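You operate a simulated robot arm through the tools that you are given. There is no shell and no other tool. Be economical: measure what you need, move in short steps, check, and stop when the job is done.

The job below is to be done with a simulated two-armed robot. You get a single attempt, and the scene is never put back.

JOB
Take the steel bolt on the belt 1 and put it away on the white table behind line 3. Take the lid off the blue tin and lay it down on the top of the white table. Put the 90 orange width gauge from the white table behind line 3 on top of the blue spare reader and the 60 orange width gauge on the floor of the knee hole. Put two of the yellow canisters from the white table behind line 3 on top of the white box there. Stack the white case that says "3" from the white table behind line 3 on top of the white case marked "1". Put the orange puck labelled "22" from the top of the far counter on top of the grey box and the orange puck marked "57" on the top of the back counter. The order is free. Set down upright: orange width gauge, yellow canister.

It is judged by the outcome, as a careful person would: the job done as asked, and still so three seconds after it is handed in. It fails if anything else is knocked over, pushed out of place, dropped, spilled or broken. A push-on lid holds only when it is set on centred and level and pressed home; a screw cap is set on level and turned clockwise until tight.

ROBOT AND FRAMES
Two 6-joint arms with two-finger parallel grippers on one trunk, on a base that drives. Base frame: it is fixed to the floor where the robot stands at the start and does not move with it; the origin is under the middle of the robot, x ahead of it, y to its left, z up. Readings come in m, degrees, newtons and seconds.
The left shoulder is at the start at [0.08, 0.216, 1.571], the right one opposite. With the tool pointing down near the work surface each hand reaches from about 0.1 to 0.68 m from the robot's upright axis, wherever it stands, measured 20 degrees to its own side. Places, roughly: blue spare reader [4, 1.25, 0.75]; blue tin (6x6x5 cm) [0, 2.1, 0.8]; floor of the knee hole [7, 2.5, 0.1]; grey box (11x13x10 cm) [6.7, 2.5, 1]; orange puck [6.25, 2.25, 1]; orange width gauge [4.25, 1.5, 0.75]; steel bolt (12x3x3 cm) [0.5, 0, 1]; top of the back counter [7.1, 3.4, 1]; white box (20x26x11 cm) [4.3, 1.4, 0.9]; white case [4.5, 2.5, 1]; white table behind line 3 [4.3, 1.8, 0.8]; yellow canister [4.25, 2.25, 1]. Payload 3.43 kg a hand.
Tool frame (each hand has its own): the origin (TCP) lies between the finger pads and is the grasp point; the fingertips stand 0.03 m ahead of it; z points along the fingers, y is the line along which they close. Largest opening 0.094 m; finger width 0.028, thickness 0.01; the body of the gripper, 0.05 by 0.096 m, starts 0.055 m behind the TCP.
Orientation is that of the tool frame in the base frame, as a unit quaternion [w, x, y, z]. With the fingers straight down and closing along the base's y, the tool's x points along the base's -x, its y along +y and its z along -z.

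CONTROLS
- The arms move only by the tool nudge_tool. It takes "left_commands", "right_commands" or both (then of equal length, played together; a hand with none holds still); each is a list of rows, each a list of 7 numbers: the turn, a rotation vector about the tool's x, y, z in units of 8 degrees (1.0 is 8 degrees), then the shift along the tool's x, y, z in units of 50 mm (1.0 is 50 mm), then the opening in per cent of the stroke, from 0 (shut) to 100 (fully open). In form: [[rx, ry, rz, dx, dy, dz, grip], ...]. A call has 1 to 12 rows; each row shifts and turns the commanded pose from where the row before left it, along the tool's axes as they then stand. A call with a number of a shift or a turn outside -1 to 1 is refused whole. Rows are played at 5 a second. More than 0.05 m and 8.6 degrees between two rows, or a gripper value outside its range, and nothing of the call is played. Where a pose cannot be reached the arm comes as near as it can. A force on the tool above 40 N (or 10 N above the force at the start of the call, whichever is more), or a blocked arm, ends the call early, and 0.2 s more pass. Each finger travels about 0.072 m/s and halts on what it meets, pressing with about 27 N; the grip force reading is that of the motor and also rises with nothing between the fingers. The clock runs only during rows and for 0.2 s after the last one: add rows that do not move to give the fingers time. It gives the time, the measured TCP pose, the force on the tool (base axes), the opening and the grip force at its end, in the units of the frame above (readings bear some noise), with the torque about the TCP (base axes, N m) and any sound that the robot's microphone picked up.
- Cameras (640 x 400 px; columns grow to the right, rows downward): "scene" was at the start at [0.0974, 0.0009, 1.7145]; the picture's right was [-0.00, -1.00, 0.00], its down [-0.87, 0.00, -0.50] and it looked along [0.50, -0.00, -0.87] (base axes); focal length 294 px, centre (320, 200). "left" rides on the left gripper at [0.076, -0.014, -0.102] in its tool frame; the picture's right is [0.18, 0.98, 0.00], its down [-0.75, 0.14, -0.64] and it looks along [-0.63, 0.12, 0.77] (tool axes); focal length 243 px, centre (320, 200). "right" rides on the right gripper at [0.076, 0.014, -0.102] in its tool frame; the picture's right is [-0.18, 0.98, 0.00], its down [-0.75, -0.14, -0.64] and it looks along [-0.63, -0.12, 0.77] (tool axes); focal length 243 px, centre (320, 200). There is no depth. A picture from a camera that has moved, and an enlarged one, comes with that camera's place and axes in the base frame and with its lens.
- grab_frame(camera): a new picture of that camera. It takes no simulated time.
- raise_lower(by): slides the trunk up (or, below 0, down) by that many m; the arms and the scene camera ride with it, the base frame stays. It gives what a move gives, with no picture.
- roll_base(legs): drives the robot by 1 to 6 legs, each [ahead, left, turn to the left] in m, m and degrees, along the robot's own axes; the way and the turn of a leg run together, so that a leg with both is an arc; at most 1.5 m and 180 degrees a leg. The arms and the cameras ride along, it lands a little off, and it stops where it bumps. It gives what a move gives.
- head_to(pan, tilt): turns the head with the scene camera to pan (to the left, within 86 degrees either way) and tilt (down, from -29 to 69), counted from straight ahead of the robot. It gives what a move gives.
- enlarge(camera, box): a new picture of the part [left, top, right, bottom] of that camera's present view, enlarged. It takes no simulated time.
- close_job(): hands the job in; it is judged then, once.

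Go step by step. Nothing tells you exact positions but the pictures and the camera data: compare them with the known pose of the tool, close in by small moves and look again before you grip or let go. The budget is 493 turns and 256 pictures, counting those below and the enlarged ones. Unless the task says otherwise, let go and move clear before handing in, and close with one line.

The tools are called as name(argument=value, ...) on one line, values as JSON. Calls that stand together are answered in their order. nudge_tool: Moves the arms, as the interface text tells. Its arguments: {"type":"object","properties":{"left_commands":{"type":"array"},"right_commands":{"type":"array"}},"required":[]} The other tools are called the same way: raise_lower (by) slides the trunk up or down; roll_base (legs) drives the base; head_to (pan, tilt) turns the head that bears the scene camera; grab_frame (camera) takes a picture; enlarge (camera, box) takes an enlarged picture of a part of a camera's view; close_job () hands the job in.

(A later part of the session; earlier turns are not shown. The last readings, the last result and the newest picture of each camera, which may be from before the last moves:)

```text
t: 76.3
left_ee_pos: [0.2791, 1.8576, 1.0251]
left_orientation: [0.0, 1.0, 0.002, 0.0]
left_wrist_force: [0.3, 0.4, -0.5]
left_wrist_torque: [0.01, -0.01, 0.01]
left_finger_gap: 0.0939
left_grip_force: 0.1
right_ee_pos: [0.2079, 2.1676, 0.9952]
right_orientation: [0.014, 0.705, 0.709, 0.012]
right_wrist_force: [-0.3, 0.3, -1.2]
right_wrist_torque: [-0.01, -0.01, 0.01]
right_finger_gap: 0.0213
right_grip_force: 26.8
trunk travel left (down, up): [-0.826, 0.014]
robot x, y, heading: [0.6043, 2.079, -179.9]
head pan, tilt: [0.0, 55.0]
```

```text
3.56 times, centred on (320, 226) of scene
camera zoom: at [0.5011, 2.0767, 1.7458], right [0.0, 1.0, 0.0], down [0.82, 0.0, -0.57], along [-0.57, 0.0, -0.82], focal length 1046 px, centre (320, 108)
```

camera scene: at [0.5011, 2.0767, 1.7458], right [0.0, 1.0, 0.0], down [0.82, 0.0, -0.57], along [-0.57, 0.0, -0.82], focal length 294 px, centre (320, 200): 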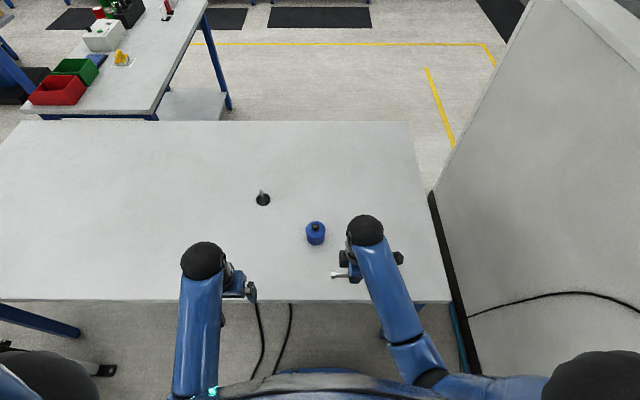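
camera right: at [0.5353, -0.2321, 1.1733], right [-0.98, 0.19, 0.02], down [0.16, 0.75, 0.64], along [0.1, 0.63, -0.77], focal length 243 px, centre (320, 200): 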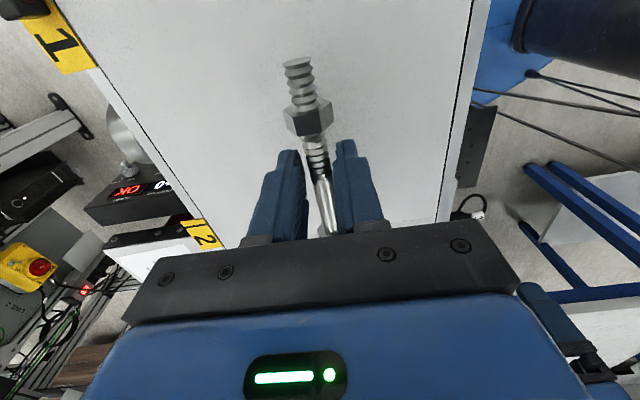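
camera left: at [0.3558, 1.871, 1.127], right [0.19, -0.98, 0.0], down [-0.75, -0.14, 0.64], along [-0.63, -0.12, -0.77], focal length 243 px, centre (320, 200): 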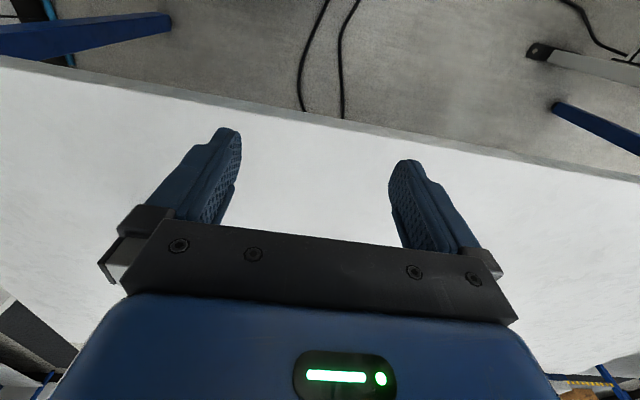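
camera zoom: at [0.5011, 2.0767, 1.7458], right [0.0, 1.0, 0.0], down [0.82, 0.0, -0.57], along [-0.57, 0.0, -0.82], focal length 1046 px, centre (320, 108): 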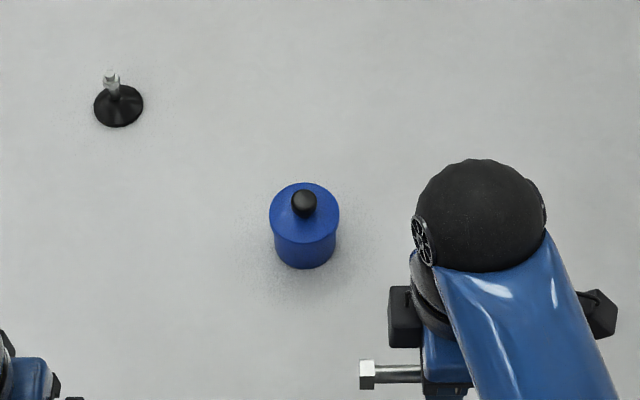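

The tin has a push-on lid with a black knob. I move closer, shift the right hand (with bolt) aside, lower the trunk a bit, then try the knob with the left hand.

nudge_tool(right_commands=[[0, 0, 0, 1, 0, 0, 0], [0, 0, 0, 1, 0, 0, 0]])

roll_base(legs=[[0.12, 0, 0]])

raise_lower(by=-0.08)

grab_frame(camera="scene")

```text
t: 76.9
left_ee_pos: [0.28, 1.86, 1.0255]
left_orientation: [0.001, 1.0, 0.002, 0.0]
left_wrist_force: [-0.6, -0.3, 0.3]
left_wrist_torque: [0.0, -0.02, -0.01]
left_finger_gap: 0.0938
left_grip_force: 0.0
right_ee_pos: [0.2043, 2.2708, 0.9938]
right_orientation: [0.014, 0.706, 0.708, 0.012]
right_wrist_force: [-0.8, 0.6, -0.8]
right_wrist_torque: [-0.01, -0.04, 0.02]
right_finger_gap: 0.021
right_grip_force: 27.0
trunk travel left (down, up): [-0.826, 0.014]
robot x, y, heading: [0.6029, 2.0756, -179.7]
head pan, tilt: [0.0, 55.0]
```

```text
t: 78.1
left_ee_pos: [0.1659, 1.8565, 1.027]
left_orientation: [0.0, 1.0, 0.002, -0.001]
left_wrist_force: [0.0, 0.4, 0.4]
left_wrist_torque: [0.02, 0.03, 0.0]
left_finger_gap: 0.0943
left_grip_force: 0.0
right_ee_pos: [0.0912, 2.2688, 0.9966]
right_orientation: [0.012, 0.705, 0.709, 0.011]
right_wrist_force: [0.5, 0.8, -1.2]
right_wrist_torque: [-0.02, 0.01, 0.04]
right_finger_gap: 0.0214
right_grip_force: 27.3
trunk travel left (down, up): [-0.826, 0.014]
robot x, y, heading: [0.4789, 2.0741, -180.1]
head pan, tilt: [0.0, 55.0]
```

```text
t: 79.3
left_ee_pos: [0.1611, 1.8572, 0.9445]
left_orientation: [0.001, 1.0, 0.002, 0.0]
left_wrist_force: [0.4, 0.2, -0.4]
left_wrist_torque: [-0.03, 0.01, 0.01]
left_finger_gap: 0.0941
left_grip_force: 0.0
right_ee_pos: [0.0871, 2.2693, 0.9145]
right_orientation: [0.013, 0.705, 0.709, 0.013]
right_wrist_force: [0.3, -0.4, -0.6]
right_wrist_torque: [0.02, 0.01, 0.04]
right_finger_gap: 0.0213
right_grip_force: 27.1
trunk travel left (down, up): [-0.746, 0.094]
robot x, y, heading: [0.4848, 2.0729, -179.7]
head pan, tilt: [0.0, 55.0]
```

```text
225 pictures are left
camera scene: at [0.3844, 2.0759, 1.6659], right [0.0, 1.0, 0.0], down [0.82, 0.0, -0.57], along [-0.57, 0.0, -0.82], focal length 294 px, centre (320, 200)
```

scene: 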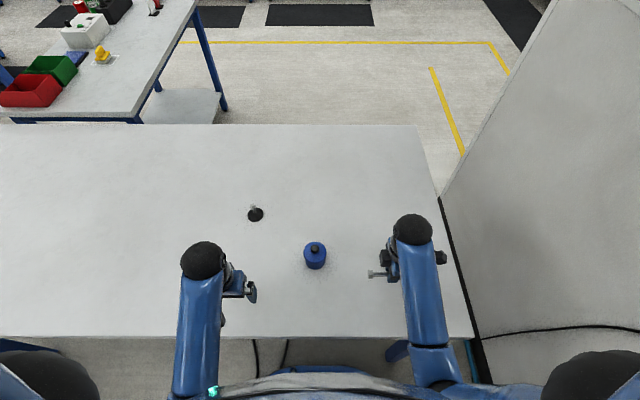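

Knob near (−0.02, 2.06). I bring the left hand above it.

nudge_tool(left_commands=[[0, 0, 0, -0.9, -0.8, 0, 100], [0, 0, 0, -0.9, -0.8, 0, 100], [0, 0, 0, -0.9, -0.8, 0, 100], [0, 0, 0, -0.9, -0.8, 0, 100], [0, 0, 0, 0, -0.8, 0, 100]])

grab_frame(camera="left")

grab_frame(camera="scene")

```text
refused: row 1 steps farther than a row can; nothing moved
```

```text
224 pictures are left
camera left: at [0.2385, 1.8704, 1.0473], right [0.19, -0.98, 0.0], down [-0.75, -0.14, 0.64], along [-0.63, -0.12, -0.77], focal length 243 px, centre (320, 200)
```

left: 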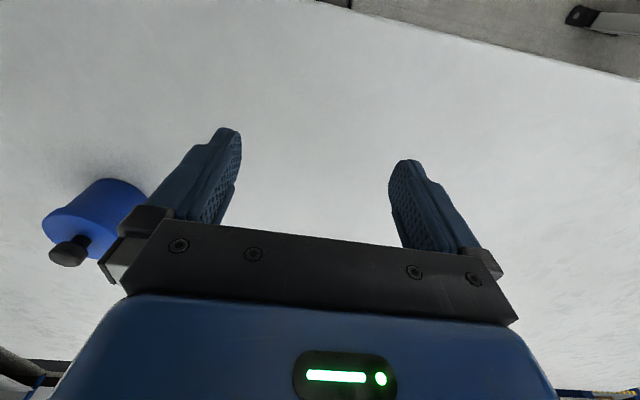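

```text
223 pictures are left
camera scene: at [0.3844, 2.0759, 1.6659], right [0.0, 1.0, 0.0], down [0.82, 0.0, -0.57], along [-0.57, 0.0, -0.82], focal length 294 px, centre (320, 200)
```

scene: 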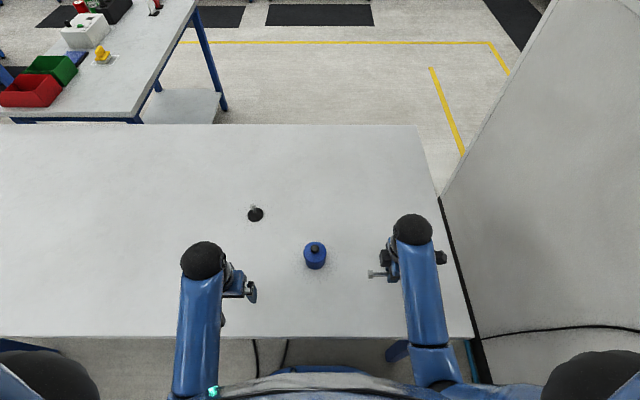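

Comparing both cameras puts the knob at about (0.02, 2.06, 0.905), so the table is near z 0.83. I raise the trunk again and go over the knob.

raise_lower(by=0.07)

nudge_tool(left_commands=[[0, 0, 0, -0.56, -0.8, 0, 100], [0, 0, 0, -0.56, -0.8, 0, 100], [0, 0, 0, -0.56, -0.8, 0, 100], [0, 0, 0, -0.56, -0.8, 0, 100], [0, 0, 0, -0.56, -0.8, 0, 100]])

grab_frame(camera="left")

grab_frame(camera="scene")

```text
t: 80.4
left_ee_pos: [0.1616, 1.8579, 1.0153]
left_orientation: [0.0, 1.0, 0.002, 0.0]
left_wrist_force: [0.3, -0.7, 0.1]
left_wrist_torque: [-0.02, 0.02, 0.0]
left_finger_gap: 0.094
left_grip_force: 0.0
right_ee_pos: [0.0865, 2.2688, 0.9841]
right_orientation: [0.014, 0.705, 0.709, 0.013]
right_wrist_force: [0.3, 0.1, -0.5]
right_wrist_torque: [-0.01, 0.03, -0.04]
right_finger_gap: 0.0213
right_grip_force: 27.0
trunk travel left (down, up): [-0.816, 0.024]
robot x, y, heading: [0.4863, 2.0753, -179.7]
head pan, tilt: [0.0, 55.0]
```

```text
t: 81.6
left_ee_pos: [0.0188, 2.0596, 1.014]
left_orientation: [0.001, 1.0, 0.002, 0.001]
left_wrist_force: [-0.7, 0.1, -0.2]
left_wrist_torque: [-0.01, 0.03, 0.0]
left_finger_gap: 0.094
left_grip_force: 0.0
right_ee_pos: [0.0867, 2.2698, 0.9834]
right_orientation: [0.016, 0.706, 0.708, 0.013]
right_wrist_force: [-0.8, 0.4, -0.7]
right_wrist_torque: [-0.02, -0.02, 0.01]
right_finger_gap: 0.0212
right_grip_force: 27.0
trunk travel left (down, up): [-0.816, 0.024]
robot x, y, heading: [0.4848, 2.0778, -179.9]
head pan, tilt: [0.0, 55.0]
```

```text
222 pictures are left
camera left: at [0.0951, 2.0725, 1.1164], right [0.19, -0.98, 0.0], down [-0.75, -0.14, 0.64], along [-0.63, -0.12, -0.77], focal length 243 px, centre (320, 200)
```

left: 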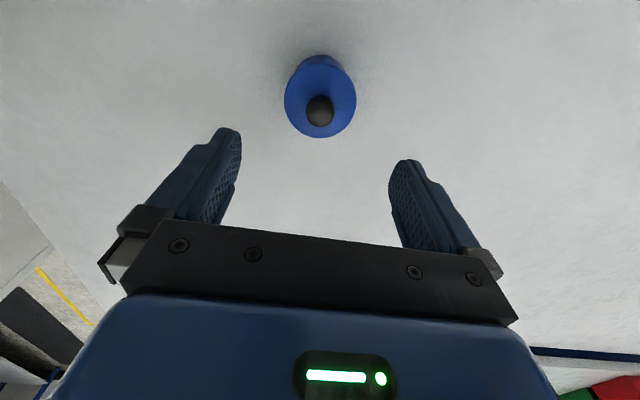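

```text
221 pictures are left
camera scene: at [0.3805, 2.0781, 1.7355], right [0.0, 1.0, 0.0], down [0.82, 0.0, -0.57], along [-0.57, 0.0, -0.82], focal length 294 px, centre (320, 200)
```

scene: 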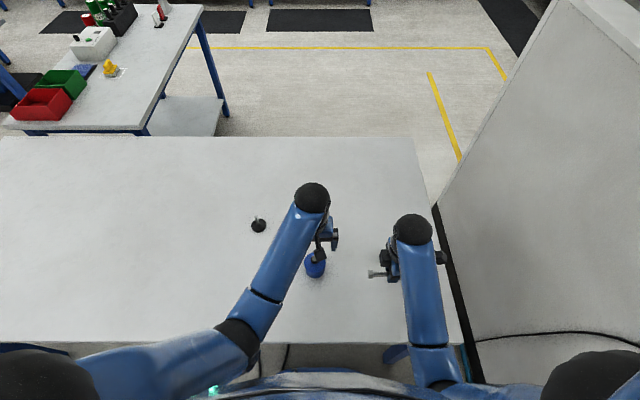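

Nearly over the knob. I descend a little and check again.

nudge_tool(left_commands=[[0, 0, 0, 0.1, 0, 0.7, 100], [0, 0, 0, 0, 0, 0.7, 100]])

grab_frame(camera="left")

```text
t: 82.2
left_ee_pos: [0.0257, 2.0566, 0.9437]
left_orientation: [0.0, 1.0, 0.002, 0.001]
left_wrist_force: [-1.1, -0.4, -0.5]
left_wrist_torque: [0.01, 0.0, 0.01]
left_finger_gap: 0.0943
left_grip_force: 0.0
right_ee_pos: [0.0867, 2.2691, 0.9841]
right_orientation: [0.015, 0.705, 0.709, 0.013]
right_wrist_force: [0.2, 0.4, -0.8]
right_wrist_torque: [-0.03, 0.01, -0.01]
right_finger_gap: 0.0213
right_grip_force: 26.6
trunk travel left (down, up): [-0.816, 0.024]
robot x, y, heading: [0.4867, 2.0764, -179.6]
head pan, tilt: [0.0, 55.0]
```

```text
220 pictures are left
camera left: at [0.1012, 2.0708, 1.046], right [0.19, -0.98, 0.0], down [-0.75, -0.14, 0.64], along [-0.63, -0.12, -0.77], focal length 243 px, centre (320, 200)
```

left: 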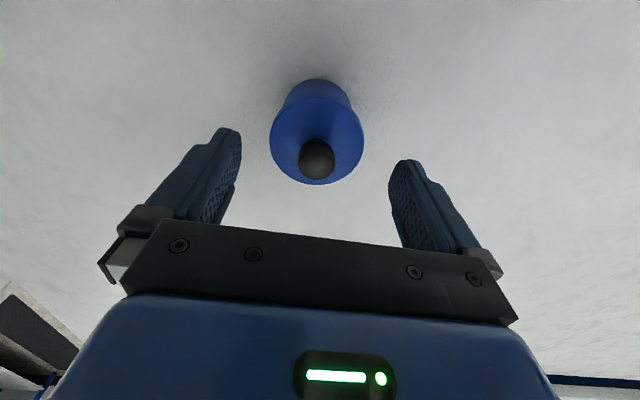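

Knob centre about (0.027, 2.058, 0.915). I lower 12 mm and close on the knob.

nudge_tool(left_commands=[[0, 0, 0, 0, 0, 0.24, 100], [0, 0, 0, 0, 0, 0, 0], [0, 0, 0, 0, 0, 0, 0], [0, 0, 0, 0, 0, 0, 0], [0, 0, 0, 0, 0, 0, 0], [0, 0, 0, 0, 0, 0, 0]])

grab_frame(camera="left")

```text
t: 83.6
left_ee_pos: [0.0262, 2.0577, 0.9321]
left_orientation: [0.001, 1.0, 0.001, 0.001]
left_wrist_force: [-0.6, -0.3, 0.4]
left_wrist_torque: [0.0, -0.03, -0.02]
left_finger_gap: 0.0222
left_grip_force: 27.1
right_ee_pos: [0.0873, 2.2684, 0.9843]
right_orientation: [0.015, 0.705, 0.709, 0.014]
right_wrist_force: [-0.1, 0.1, -1.7]
right_wrist_torque: [-0.02, -0.01, 0.02]
right_finger_gap: 0.0214
right_grip_force: 27.7
trunk travel left (down, up): [-0.816, 0.024]
robot x, y, heading: [0.4858, 2.0754, -179.5]
head pan, tilt: [0.0, 55.0]
heard: snap
```

```text
219 pictures are left
camera left: at [0.1013, 2.0705, 1.0346], right [0.19, -0.98, 0.0], down [-0.75, -0.14, 0.64], along [-0.63, -0.12, -0.77], focal length 243 px, centre (320, 200)
```

left: 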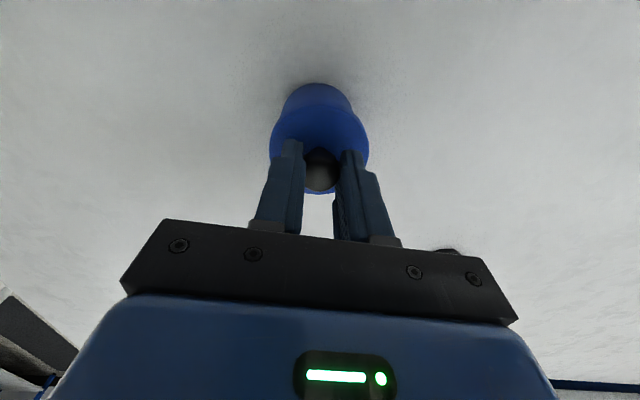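

A snap was heard, likely the lid coming loose. I lift 3 cm and look.

nudge_tool(left_commands=[[0, 0, 0, 0, 0, -0.2, 0], [0, 0, 0, 0, 0, -0.2, 0], [0, 0, 0, 0, 0, -0.2, 0], [0, 0, 0, 0, 0, 0, 0]])

grab_frame(camera="left")

enlarge(camera="scene", box=[270, 210, 370, 290])

```text
t: 84.6
left_ee_pos: [0.0251, 2.0566, 0.9619]
left_orientation: [0.0, 1.0, 0.002, 0.001]
left_wrist_force: [1.0, -0.9, -0.8]
left_wrist_torque: [-0.05, 0.01, 0.05]
left_finger_gap: 0.0224
left_grip_force: 27.0
right_ee_pos: [0.0872, 2.2696, 0.9843]
right_orientation: [0.014, 0.705, 0.709, 0.013]
right_wrist_force: [-0.1, 0.6, -1.6]
right_wrist_torque: [0.0, 0.0, -0.01]
right_finger_gap: 0.0216
right_grip_force: 27.4
trunk travel left (down, up): [-0.816, 0.024]
robot x, y, heading: [0.4848, 2.0774, -179.8]
head pan, tilt: [0.0, 55.0]
```

```text
218 pictures are left
camera left: at [0.1014, 2.0704, 1.0645], right [0.19, -0.98, 0.0], down [-0.75, -0.14, 0.64], along [-0.63, -0.12, -0.77], focal length 243 px, centre (320, 200)
```

left: 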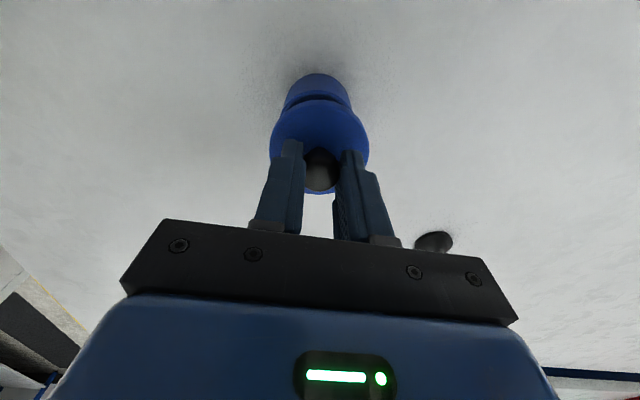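

```text
5.00 times, centred on (320, 250) of scene
camera zoom: at [0.3827, 2.0759, 1.7357], right [0.0, 1.0, 0.0], down [0.82, 0.0, -0.57], along [-0.57, 0.0, -0.82], focal length 1471 px, centre (320, -50)
```

zoom: 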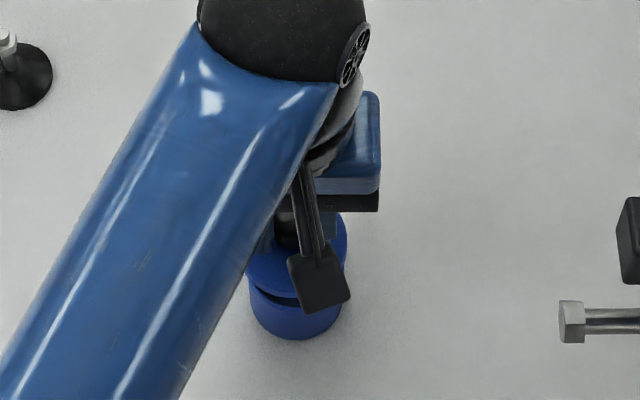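

The lid is off and the tin stayed put. I carry the lid left to free table and lower it until it touches.

nudge_tool(left_commands=[[0, 0, 0, 0, 0, -0.4, 0], [0, 0, 0, 0.3, 0.8, 0, 0], [0, 0, 0, 0.3, 0.8, 0, 0], [0, 0, 0, 0.3, 0.8, 0, 0], [0, 0, 0, 0.3, 0.8, 0, 0], [0, 0, 0, 0, 0, 0.5, 0], [0, 0, 0, 0, 0, 0.5, 0]])

grab_frame(camera="left")

grab_frame(camera="scene")

```text
t: 86.2
left_ee_pos: [0.0849, 1.8986, 0.9318]
left_orientation: [0.0, 1.0, 0.002, 0.0]
left_wrist_force: [0.2, -0.5, 0.1]
left_wrist_torque: [0.03, -0.03, 0.0]
left_finger_gap: 0.0224
left_grip_force: 27.3
right_ee_pos: [0.0864, 2.2694, 0.9834]
right_orientation: [0.014, 0.705, 0.708, 0.013]
right_wrist_force: [-0.3, -0.4, -0.6]
right_wrist_torque: [0.01, 0.04, -0.04]
right_finger_gap: 0.0214
right_grip_force: 27.5
trunk travel left (down, up): [-0.816, 0.024]
robot x, y, heading: [0.486, 2.0754, -179.8]
head pan, tilt: [0.0, 55.0]
```

```text
216 pictures are left
camera left: at [0.1619, 1.911, 1.034], right [0.19, -0.98, 0.0], down [-0.75, -0.14, 0.64], along [-0.63, -0.12, -0.77], focal length 243 px, centre (320, 200)
```

left: 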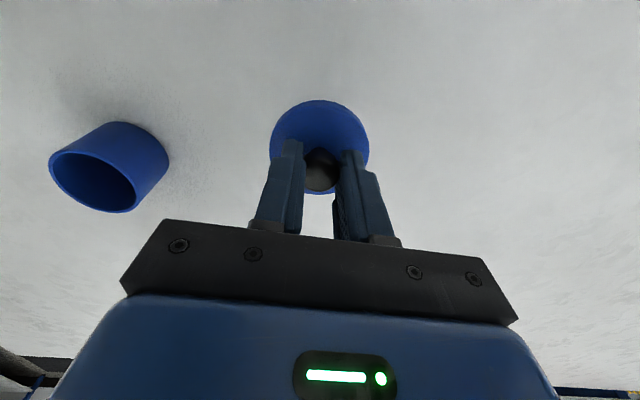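

```text
215 pictures are left
camera scene: at [0.382, 2.0764, 1.7357], right [0.0, 1.0, 0.0], down [0.82, 0.0, -0.57], along [-0.57, 0.0, -0.82], focal length 294 px, centre (320, 200)
```

scene: 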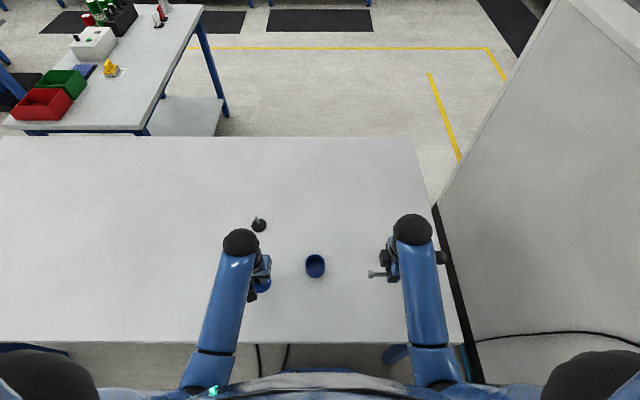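

The tin is open and standing. Lower the lid in 5 mm rows until contact.

nudge_tool(left_commands=[[0, 0, 0, 0, 0, 0.3, 0], [0, 0, 0, 0, 0, 0.2, 0], [0, 0, 0, 0, 0, 0.1, 0], [0, 0, 0, 0, 0, 0.1, 0], [0, 0, 0, 0, 0, 0, 0]])

grab_frame(camera="left")

```text
t: 87.4
left_ee_pos: [0.0863, 1.8966, 0.898]
left_orientation: [0.0, 1.0, 0.003, 0.001]
left_wrist_force: [0.2, 0.1, -0.9]
left_wrist_torque: [0.02, -0.01, 0.03]
left_finger_gap: 0.0225
left_grip_force: 27.1
right_ee_pos: [0.0879, 2.2703, 0.9839]
right_orientation: [0.015, 0.705, 0.709, 0.013]
right_wrist_force: [0.1, 0.5, -1.3]
right_wrist_torque: [0.0, 0.0, 0.02]
right_finger_gap: 0.0214
right_grip_force: 26.7
trunk travel left (down, up): [-0.816, 0.024]
robot x, y, heading: [0.4849, 2.0759, -179.7]
head pan, tilt: [0.0, 55.0]
```

```text
214 pictures are left
camera left: at [0.1623, 1.9101, 0.9999], right [0.19, -0.98, 0.0], down [-0.75, -0.14, 0.64], along [-0.63, -0.12, -0.77], focal length 243 px, centre (320, 200)
```

left: 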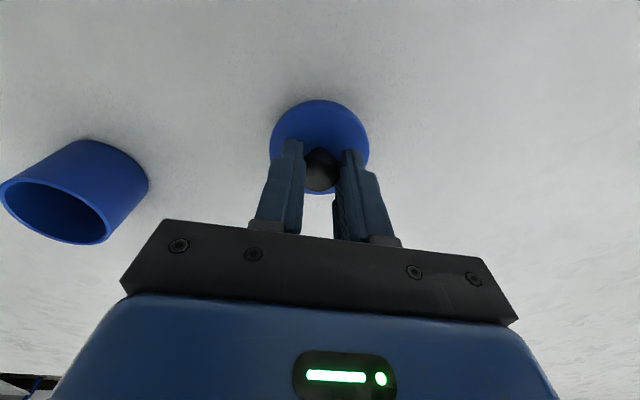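

nudge_tool(left_commands=[[0, 0, 0, 0, 0, 0.1, 0], [0, 0, 0, 0, 0, 0.1, 0], [0, 0, 0, 0, 0, 0.06, 0], [0, 0, 0, 0, 0, 0.06, 0], [0, 0, 0, 0, 0, 0.06, 0], [0, 0, 0, 0, 0, 0.06, 0], [0, 0, 0, 0, 0, 0.06, 0]])

grab_frame(camera="left")

```text
t: 89.0
left_ee_pos: [0.0869, 1.8972, 0.875]
left_orientation: [0.0, 1.0, 0.002, -0.002]
left_wrist_force: [-1.0, -3.4, 29.5]
left_wrist_torque: [-0.04, 0.14, 0.05]
left_finger_gap: 0.0224
left_grip_force: 26.8
right_ee_pos: [0.0878, 2.2685, 0.986]
right_orientation: [0.015, 0.705, 0.709, 0.011]
right_wrist_force: [-0.2, -0.8, -0.8]
right_wrist_torque: [-0.01, 0.02, -0.01]
right_finger_gap: 0.0214
right_grip_force: 26.6
trunk travel left (down, up): [-0.816, 0.024]
robot x, y, heading: [0.4827, 2.0767, -179.7]
head pan, tilt: [0.0, 55.0]
```

```text
213 pictures are left
camera left: at [0.1629, 1.9105, 0.9762], right [0.19, -0.98, 0.0], down [-0.75, -0.14, 0.65], along [-0.63, -0.12, -0.76], focal length 243 px, centre (320, 200)
```

left: 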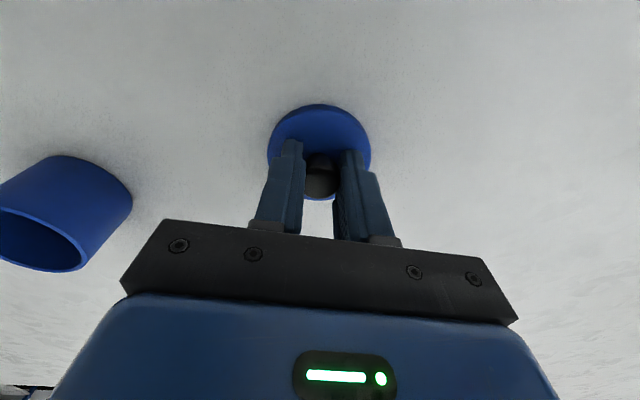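

The lid rests on the table (contact felt). I relax, open, and lift away.

nudge_tool(left_commands=[[0, 0, 0, 0, 0, -0.08, 0], [0, 0, 0, 0, 0, 0, 60], [0, 0, 0, 0, 0, 0, 100], [0, 0, 0, 0, 0, 0, 100], [0, 0, 0, 0, 0, -0.5, 100], [0, 0, 0, 0, 0, -1, 100], [0, 0, 0, 0, 0, -1, 100]])

grab_frame(camera="left")

```text
t: 90.6
left_ee_pos: [0.0874, 1.8972, 1.003]
left_orientation: [0.0, 1.0, 0.002, 0.001]
left_wrist_force: [-0.2, 0.6, 0.6]
left_wrist_torque: [0.0, 0.02, 0.0]
left_finger_gap: 0.0939
left_grip_force: 0.0
right_ee_pos: [0.0871, 2.2691, 0.9835]
right_orientation: [0.014, 0.705, 0.709, 0.013]
right_wrist_force: [-0.8, -0.2, -0.8]
right_wrist_torque: [0.02, 0.0, -0.02]
right_finger_gap: 0.0211
right_grip_force: 27.1
trunk travel left (down, up): [-0.816, 0.024]
robot x, y, heading: [0.4876, 2.0763, -179.9]
head pan, tilt: [0.0, 55.0]
```

```text
212 pictures are left
camera left: at [0.1626, 1.9102, 1.1047], right [0.19, -0.98, 0.0], down [-0.75, -0.14, 0.64], along [-0.63, -0.12, -0.77], focal length 243 px, centre (320, 200)
```

left: 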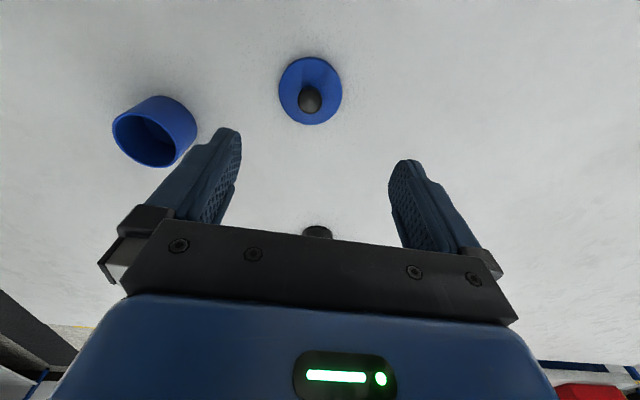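

Lid done. I back out to the corridor junction and turn to face east, then look along the corridor.

roll_base(legs=[[-0.25, 0.33, 0], [-0.5, 0.1, 0], [0, 0, 180]])

head_to(pan=0, tilt=25)

grab_frame(camera="scene")

```text
t: 103.1
left_ee_pos: [1.6307, 1.8216, 1.0028]
left_orientation: [-0.001, -0.001, 1.0, 0.0]
left_wrist_force: [0.1, 0.1, -0.2]
left_wrist_torque: [0.02, -0.03, 0.02]
left_finger_gap: 0.0941
left_grip_force: 0.1
right_ee_pos: [1.6312, 1.4483, 0.9844]
right_orientation: [0.014, 0.709, -0.705, -0.015]
right_wrist_force: [0.7, 0.7, -1.8]
right_wrist_torque: [-0.04, 0.04, -0.01]
right_finger_gap: 0.0213
right_grip_force: 26.9
trunk travel left (down, up): [-0.816, 0.024]
robot x, y, heading: [1.2353, 1.6434, 0.4]
head pan, tilt: [0.0, 55.0]
```

```text
t: 104.0
left_ee_pos: [1.6321, 1.8211, 1.0013]
left_orientation: [-0.001, -0.001, 1.0, 0.0]
left_wrist_force: [-0.4, -0.2, -0.1]
left_wrist_torque: [0.0, -0.02, 0.01]
left_finger_gap: 0.0943
left_grip_force: 0.1
right_ee_pos: [1.6314, 1.4486, 0.9835]
right_orientation: [0.013, 0.709, -0.705, -0.015]
right_wrist_force: [0.4, -0.3, -1.5]
right_wrist_torque: [0.02, 0.01, -0.03]
right_finger_gap: 0.021
right_grip_force: 27.0
trunk travel left (down, up): [-0.816, 0.024]
robot x, y, heading: [1.2307, 1.6398, 0.2]
head pan, tilt: [0.0, 25.0]
```

```text
211 pictures are left
camera scene: at [1.3571, 1.6441, 1.7797], right [0.0, -1.0, 0.0], down [-0.42, 0.0, -0.91], along [0.91, 0.0, -0.42], focal length 294 px, centre (320, 200)
```

scene: 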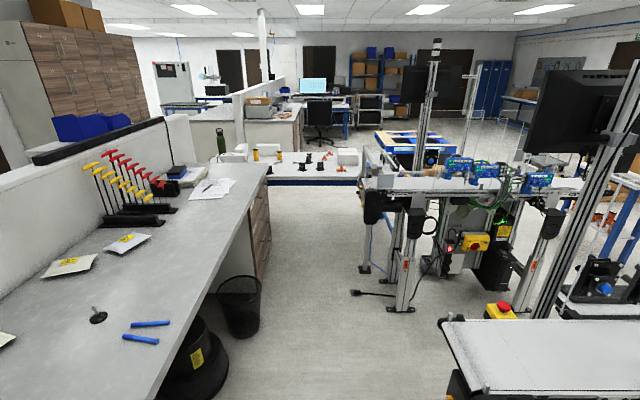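

The corridor is clear; the white table behind line 3 begins near x≈3.8. I drive along it and look from nearer.

roll_base(legs=[[0.75, 0.05, 0], [0.9, 0, 0]])

head_to(pan=0, tilt=30)

grab_frame(camera="scene")

```text
t: 112.4
left_ee_pos: [3.2684, 1.8844, 1.003]
left_orientation: [0.0, -0.005, 1.0, 0.0]
left_wrist_force: [0.1, 0.4, 0.1]
left_wrist_torque: [0.03, 0.01, -0.01]
left_finger_gap: 0.0942
left_grip_force: 0.1
right_ee_pos: [3.2701, 1.5127, 0.9862]
right_orientation: [0.013, 0.711, -0.703, -0.014]
right_wrist_force: [0.3, -0.5, -0.6]
right_wrist_torque: [0.03, 0.01, -0.01]
right_finger_gap: 0.0214
right_grip_force: 27.5
trunk travel left (down, up): [-0.816, 0.024]
robot x, y, heading: [2.8726, 1.7082, 0.3]
head pan, tilt: [0.0, 25.0]
```

```text
t: 113.1
left_ee_pos: [3.2706, 1.8834, 1.0029]
left_orientation: [0.0, -0.005, 1.0, 0.0]
left_wrist_force: [-0.1, -0.9, 0.5]
left_wrist_torque: [0.0, 0.01, -0.02]
left_finger_gap: 0.0939
left_grip_force: 0.0
right_ee_pos: [3.2696, 1.5119, 0.9848]
right_orientation: [0.012, 0.711, -0.703, -0.014]
right_wrist_force: [0.6, 0.7, -1.0]
right_wrist_torque: [0.01, 0.02, -0.01]
right_finger_gap: 0.0214
right_grip_force: 27.1
trunk travel left (down, up): [-0.816, 0.024]
robot x, y, heading: [2.8728, 1.703, 0.7]
head pan, tilt: [0.0, 30.0]
```

```text
210 pictures are left
camera scene: at [2.9934, 1.7054, 1.7718], right [0.01, -1.0, 0.0], down [-0.5, 0.0, -0.87], along [0.87, 0.01, -0.5], focal length 294 px, centre (320, 200)
```

scene: 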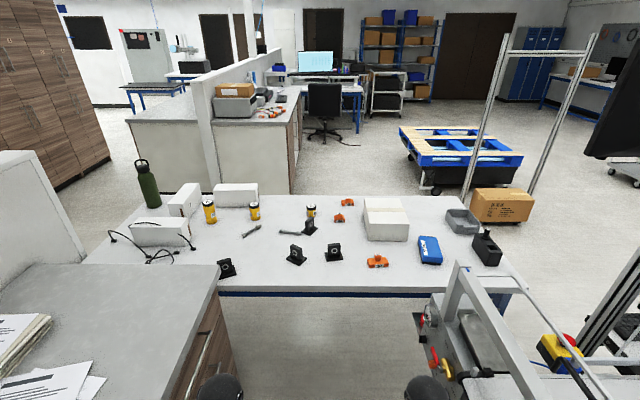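

I enlarge the table view to read the labels.

enlarge(camera="scene", box=[90, 150, 320, 294])

enlarge(camera="scene", box=[270, 170, 510, 320])

```text
2.78 times, centred on (205, 222) of scene
camera zoom: at [2.9934, 1.7054, 1.7718], right [0.01, -1.0, 0.0], down [-0.5, 0.0, -0.87], along [0.87, 0.01, -0.5], focal length 817 px, centre (639, 139)
```

zoom: 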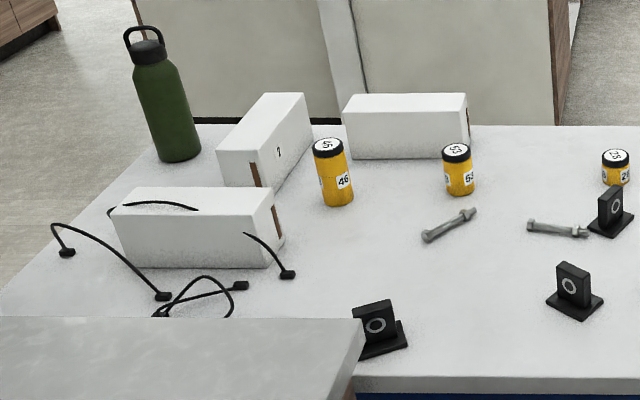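

```text
2.67 times, centred on (390, 245) of scene
camera zoom: at [2.9934, 1.7054, 1.7718], right [0.01, -1.0, 0.0], down [-0.5, 0.0, -0.87], along [0.87, 0.01, -0.5], focal length 785 px, centre (133, 80)
```

zoom: 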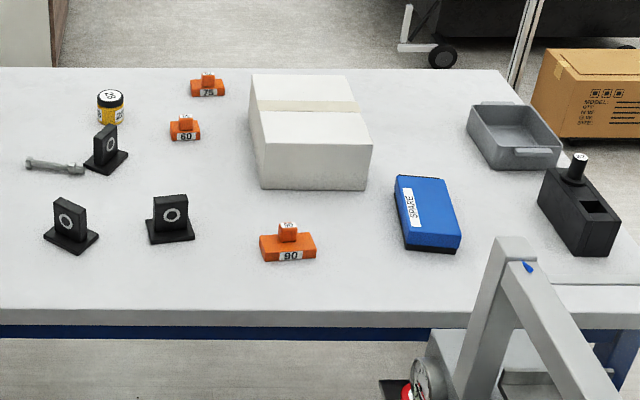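

I can read gauge 90 at the front, near (4.02, 1.46), beside the blue reader (4.07, 1.20); 60 and the canisters are at the back. I drive up to the west side of the table first.

roll_base(legs=[[0.55, 0, -0.5]])

head_to(pan=0, tilt=55)

grab_frame(camera="scene")

grab_frame(camera="right")

```text
t: 116.2
left_ee_pos: [3.8169, 1.8838, 1.0021]
left_orientation: [0.0, -0.001, 1.0, 0.0]
left_wrist_force: [-0.6, 0.1, 0.0]
left_wrist_torque: [0.03, 0.01, 0.0]
left_finger_gap: 0.0939
left_grip_force: 0.1
right_ee_pos: [3.8168, 1.5121, 0.9851]
right_orientation: [0.013, 0.708, -0.706, -0.014]
right_wrist_force: [0.1, -0.5, -1.0]
right_wrist_torque: [-0.03, -0.01, 0.01]
right_finger_gap: 0.0212
right_grip_force: 27.1
trunk travel left (down, up): [-0.816, 0.024]
robot x, y, heading: [3.4226, 1.7066, 0.2]
head pan, tilt: [0.0, 30.0]
```

```text
t: 117.1
left_ee_pos: [3.8201, 1.884, 1.0011]
left_orientation: [-0.001, 0.0, 1.0, 0.0]
left_wrist_force: [-0.2, -0.5, 0.2]
left_wrist_torque: [-0.03, -0.01, -0.02]
left_finger_gap: 0.0937
left_grip_force: 0.1
right_ee_pos: [3.8188, 1.5115, 0.9842]
right_orientation: [0.012, 0.708, -0.706, -0.013]
right_wrist_force: [-0.7, 0.2, -0.2]
right_wrist_torque: [-0.05, 0.0, 0.02]
right_finger_gap: 0.0214
right_grip_force: 27.7
trunk travel left (down, up): [-0.816, 0.024]
robot x, y, heading: [3.4221, 1.7065, 0.2]
head pan, tilt: [0.0, 55.0]
```

```text
207 pictures are left
camera scene: at [3.5254, 1.7073, 1.7357], right [0.0, -1.0, 0.0], down [-0.82, 0.0, -0.57], along [0.57, 0.0, -0.82], focal length 294 px, centre (320, 200)
```

scene: 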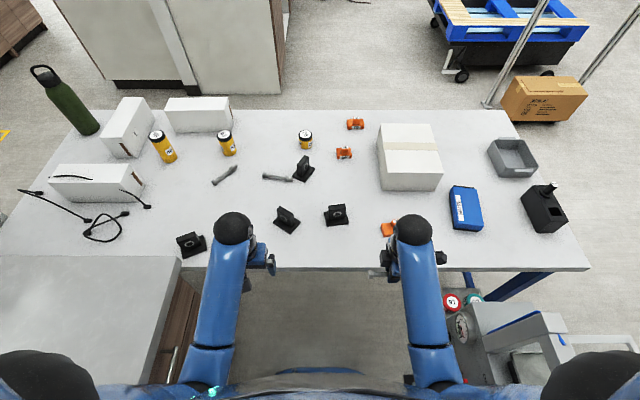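

```text
206 pictures are left
camera right: at [3.8089, 1.4364, 1.0873], right [-0.98, 0.18, 0.04], down [0.16, 0.75, 0.64], along [0.09, 0.63, -0.77], focal length 243 px, centre (320, 200)
```

right: 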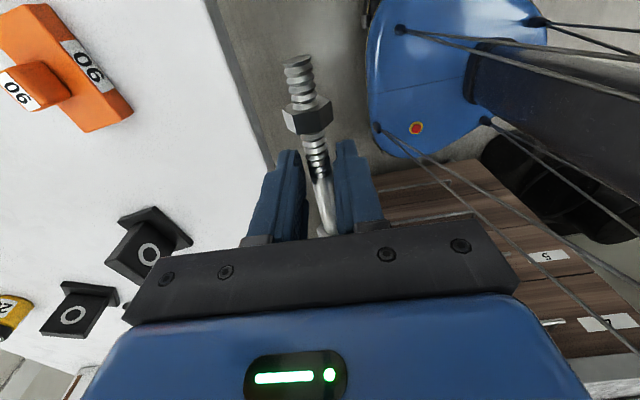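

I place the bolt on the free strip at the table's front, about (3.95, 1.69).

nudge_tool(right_commands=[[0, 0, 0, -0.75, -0.53, 0, 0], [0, 0, 0, -0.75, -0.53, 0, 0], [0, 0, 0, -0.7, -0.53, 0, 0], [0, 0, 0, -0.7, -0.53, 0, 0], [0, 0, 0, -0.7, -0.5, 0, 0], [0, 0, 0, 0, 0, 0.6, 0], [0, 0, 0, 0, 0, 0.6, 0]])

grab_frame(camera="right")

```text
t: 118.7
left_ee_pos: [3.82, 1.883, 1.0015]
left_orientation: [0.0, 0.0, 1.0, 0.001]
left_wrist_force: [-0.3, 0.4, -1.0]
left_wrist_torque: [0.0, 0.02, -0.02]
left_finger_gap: 0.0942
left_grip_force: 0.1
right_ee_pos: [3.9447, 1.6932, 0.9193]
right_orientation: [0.012, 0.708, -0.706, -0.015]
right_wrist_force: [-0.5, -0.5, -1.3]
right_wrist_torque: [-0.02, 0.02, -0.01]
right_finger_gap: 0.0215
right_grip_force: 26.7
trunk travel left (down, up): [-0.816, 0.024]
robot x, y, heading: [3.4218, 1.7069, 0.3]
head pan, tilt: [0.0, 55.0]
```

```text
205 pictures are left
camera right: at [3.9362, 1.6167, 1.0231], right [-0.98, 0.18, 0.04], down [0.16, 0.75, 0.64], along [0.09, 0.63, -0.77], focal length 243 px, centre (320, 200)
```

right: 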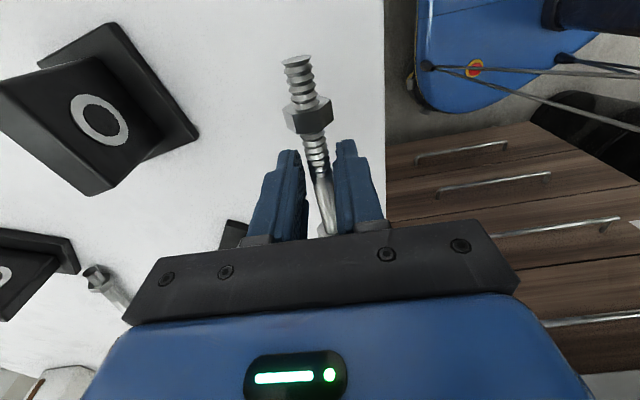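

nudge_tool(right_commands=[[0, 0, 0, 0, 0, 0.4, 0], [0, 0, 0, 0, 0, 0.3, 0], [0, 0, 0, 0, 0, 0.1, 0], [0, 0, 0, 0, 0, 0.08, 0], [0, 0, 0, 0, 0, 0.08, 0], [0, 0, 0, 0, 0, 0.08, 0], [0, 0, 0, 0, 0, 0.08, 0], [0, 0, 0, 0, 0, 0.08, 0]])

grab_frame(camera="right")

```text
t: 120.5
left_ee_pos: [3.8167, 1.8838, 1.0054]
left_orientation: [0.001, -0.002, 1.0, 0.001]
left_wrist_force: [0.0, -0.3, 0.3]
left_wrist_torque: [0.05, 0.01, -0.02]
left_finger_gap: 0.094
left_grip_force: 0.0
right_ee_pos: [3.9443, 1.6929, 0.8648]
right_orientation: [0.008, 0.708, -0.706, -0.011]
right_wrist_force: [-1.2, -5.8, 36.8]
right_wrist_torque: [-0.4, -0.64, 0.0]
right_finger_gap: 0.0214
right_grip_force: 27.4
trunk travel left (down, up): [-0.816, 0.024]
robot x, y, heading: [3.4199, 1.7063, 0.1]
head pan, tilt: [0.0, 55.0]
```

```text
204 pictures are left
camera right: at [3.9333, 1.6174, 0.9683], right [-0.98, 0.18, 0.03], down [0.16, 0.75, 0.64], along [0.1, 0.63, -0.77], focal length 243 px, centre (320, 200)
```

right: 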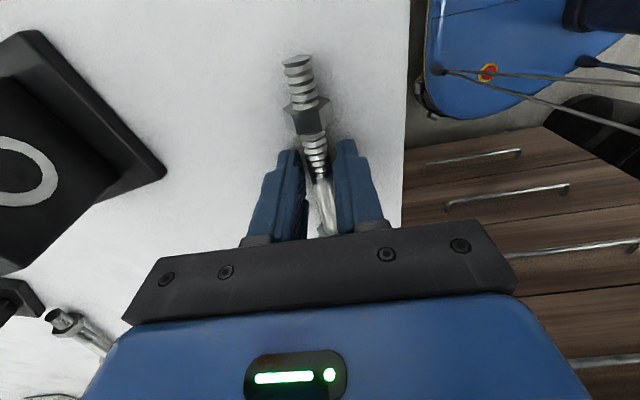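

Contact; table top is z≈0.835. I ease up, open partly, and rise.

nudge_tool(right_commands=[[0, 0, 0, 0, 0, -0.06, 0], [0, 0, 0, 0, 0, 0, 25], [0, 0, 0, 0, 0, 0, 50], [0, 0, 0, 0, 0, 0, 50], [0, 0, 0, 0, 0, -0.7, 50], [0, 0, 0, 0, 0, -0.8, 50], [0, 0, 0, 0, 0, -0.8, 50]])

grab_frame(camera="right")

```text
t: 122.1
left_ee_pos: [3.8171, 1.8846, 1.0024]
left_orientation: [0.0, -0.001, 1.0, 0.0]
left_wrist_force: [0.4, -0.3, 0.2]
left_wrist_torque: [0.02, 0.02, -0.01]
left_finger_gap: 0.094
left_grip_force: 0.2
right_ee_pos: [3.9462, 1.6935, 0.9794]
right_orientation: [0.013, 0.709, -0.705, -0.014]
right_wrist_force: [-0.5, -0.1, 0.7]
right_wrist_torque: [0.02, -0.05, 0.02]
right_finger_gap: 0.0469
right_grip_force: 0.1
trunk travel left (down, up): [-0.816, 0.024]
robot x, y, heading: [3.4213, 1.7095, -0.0]
head pan, tilt: [0.0, 55.0]
```

```text
203 pictures are left
camera right: at [3.9363, 1.6172, 1.082], right [-0.98, 0.18, 0.04], down [0.16, 0.75, 0.64], along [0.09, 0.63, -0.77], focal length 243 px, centre (320, 200)
```

right: 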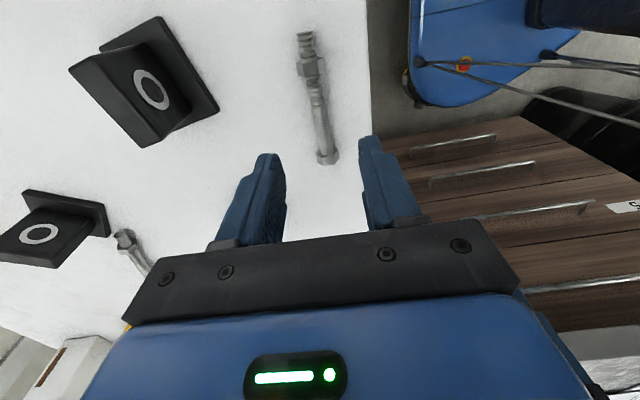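

Bolt lies well. Now I move the right hand over the 90 gauge.

nudge_tool(right_commands=[[0, 0, 0, 0.9, 0, 0, 70], [0, 0, 0, 0.9, -0.1, 0, 100], [0, 0, 0, 0.9, -0.3, 0, 100], [0, 0, 0, 0.9, -0.4, 0, 100], [0, 0, 0, 0.3, -0.4, 0, 100]])

grab_frame(camera="right")

grab_frame(camera="scene")

```text
t: 123.3
left_ee_pos: [3.8204, 1.8827, 1.0018]
left_orientation: [-0.001, 0.0, 1.0, 0.001]
left_wrist_force: [-0.8, -0.7, 0.0]
left_wrist_torque: [0.02, -0.04, -0.02]
left_finger_gap: 0.0942
left_grip_force: 0.1
right_ee_pos: [4.0102, 1.4964, 0.9748]
right_orientation: [0.014, 0.709, -0.705, -0.015]
right_wrist_force: [-0.6, 0.4, -0.6]
right_wrist_torque: [0.0, -0.01, -0.01]
right_finger_gap: 0.0943
right_grip_force: 0.1
trunk travel left (down, up): [-0.816, 0.024]
robot x, y, heading: [3.4204, 1.7054, 0.1]
head pan, tilt: [0.0, 55.0]
```

```text
202 pictures are left
camera right: at [4.0, 1.4225, 1.0776], right [-0.98, 0.18, 0.04], down [0.16, 0.75, 0.64], along [0.09, 0.63, -0.77], focal length 243 px, centre (320, 200)
```

right: 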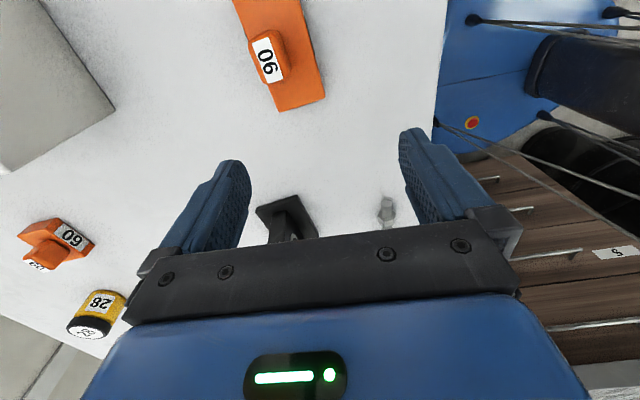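

```text
201 pictures are left
camera scene: at [3.525, 1.7065, 1.7357], right [0.0, -1.0, 0.0], down [-0.82, 0.0, -0.57], along [0.57, 0.0, -0.82], focal length 294 px, centre (320, 200)
```

scene: 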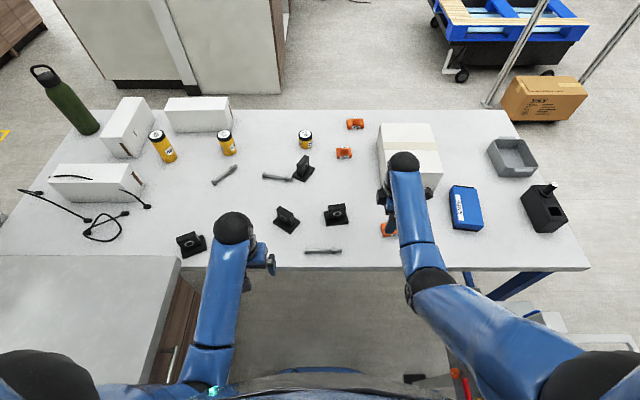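

Gauge 90's top stub is about (4.035, 1.448), its bar turned ~11° from y. I turn the hand to match and centre over it.

nudge_tool(right_commands=[[0, 0, 0, 0.9, -0.4, 0, 100], [0, 0, -0.7, 0, 0, 0, 100], [0, 0, -0.7, 0, 0, 0, 100]])

grab_frame(camera="right")

```text
t: 124.1
left_ee_pos: [3.8194, 1.8837, 1.0015]
left_orientation: [0.0, 0.0, 1.0, 0.001]
left_wrist_force: [0.1, 0.4, 0.7]
left_wrist_torque: [0.04, -0.01, 0.0]
left_finger_gap: 0.0941
left_grip_force: 0.0
right_ee_pos: [4.0296, 1.4539, 0.9751]
right_orientation: [0.011, 0.774, -0.633, -0.015]
right_wrist_force: [-0.3, 0.1, -1.0]
right_wrist_torque: [-0.04, 0.02, -0.04]
right_finger_gap: 0.0941
right_grip_force: 0.1
trunk travel left (down, up): [-0.816, 0.024]
robot x, y, heading: [3.4235, 1.7045, 0.2]
head pan, tilt: [0.0, 55.0]
```

```text
200 pictures are left
camera right: at [4.0344, 1.3771, 1.0774], right [-1.0, -0.02, 0.04], down [0.01, 0.77, 0.64], along [-0.04, 0.64, -0.77], focal length 243 px, centre (320, 200)
```

right: 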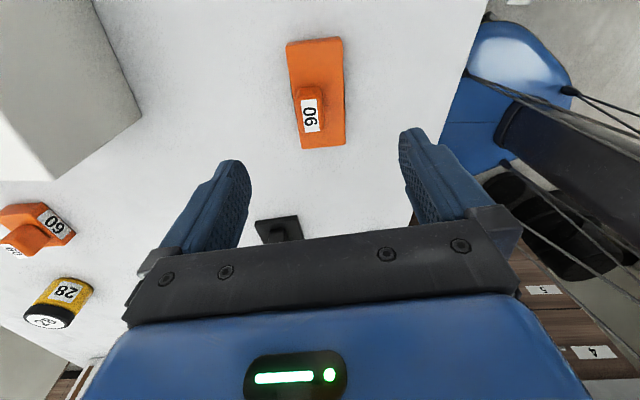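

The bar's centre is (4.026, 1.446). I refine yaw and level, then descend around the bar.

nudge_tool(right_commands=[[0.26, 0.07, 0, 0, 0, 0, 100], [0, 0, -0.6, 0.15, 0, 0, 100], [0, 0, 0, 0, 0, 0.7, 100], [0, 0, 0, 0, 0, 0.6, 100]])

grab_frame(camera="right")

```text
t: 125.1
left_ee_pos: [3.8202, 1.8842, 1.0023]
left_orientation: [-0.001, 0.0, 1.0, 0.001]
left_wrist_force: [0.1, 0.6, -0.8]
left_wrist_torque: [-0.01, 0.04, -0.03]
left_finger_gap: 0.094
left_grip_force: 0.0
right_ee_pos: [4.0308, 1.4456, 0.9081]
right_orientation: [0.0, 0.8, -0.601, 0.001]
right_wrist_force: [0.1, 0.0, -0.3]
right_wrist_torque: [-0.02, -0.02, 0.03]
right_finger_gap: 0.0943
right_grip_force: 0.1
trunk travel left (down, up): [-0.816, 0.024]
robot x, y, heading: [3.4233, 1.7071, 0.2]
head pan, tilt: [0.0, 55.0]
```

```text
199 pictures are left
camera right: at [4.0396, 1.3687, 1.0109], right [-1.0, -0.1, 0.0], down [-0.07, 0.76, 0.64], along [-0.06, 0.64, -0.77], focal length 243 px, centre (320, 200)
```

right: 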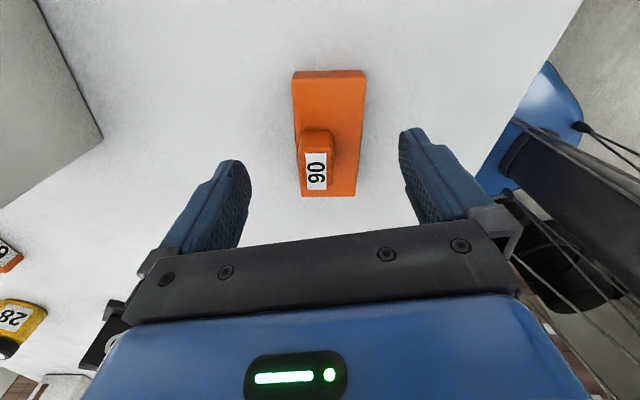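

nudge_tool(right_commands=[[0, 0, 0, 0.1, 0, 0.4, 100], [0, 0, 0, 0, 0, 0.3, 100], [0, 0, 0, 0, 0, 0.1, 100], [0, 0, 0, 0, 0, 0, 0], [0, 0, 0, 0, 0, 0, 0], [0, 0, 0, 0, 0, 0, 0], [0, 0, 0, 0, 0, 0, 0], [0, 0, 0, 0, 0, 0, 0]])

grab_frame(camera="right")

```text
t: 126.9
left_ee_pos: [3.8185, 1.8844, 1.0026]
left_orientation: [-0.001, -0.001, 1.0, 0.0]
left_wrist_force: [-0.4, 0.9, 1.1]
left_wrist_torque: [0.01, -0.01, 0.03]
left_finger_gap: 0.0937
left_grip_force: 0.0
right_ee_pos: [4.0323, 1.44, 0.8695]
right_orientation: [0.001, 0.8, -0.6, 0.0]
right_wrist_force: [0.8, -0.1, 0.7]
right_wrist_torque: [-0.08, -0.01, 0.0]
right_finger_gap: 0.0441
right_grip_force: 27.0
trunk travel left (down, up): [-0.816, 0.024]
robot x, y, heading: [3.4182, 1.7019, 0.0]
head pan, tilt: [0.0, 55.0]
```

```text
198 pictures are left
camera right: at [4.04, 1.3644, 0.9719], right [-1.0, -0.1, 0.0], down [-0.07, 0.76, 0.64], along [-0.06, 0.64, -0.77], focal length 243 px, centre (320, 200)
```

right: 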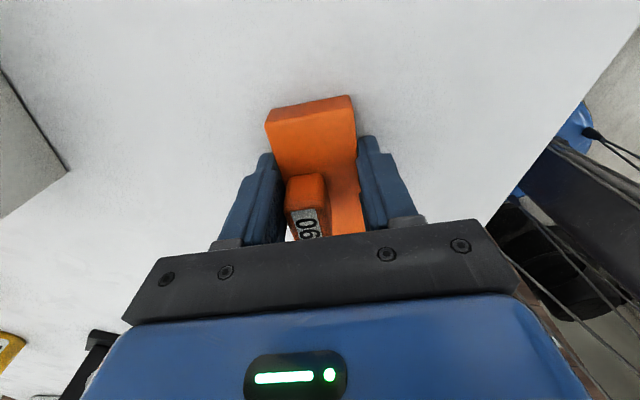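

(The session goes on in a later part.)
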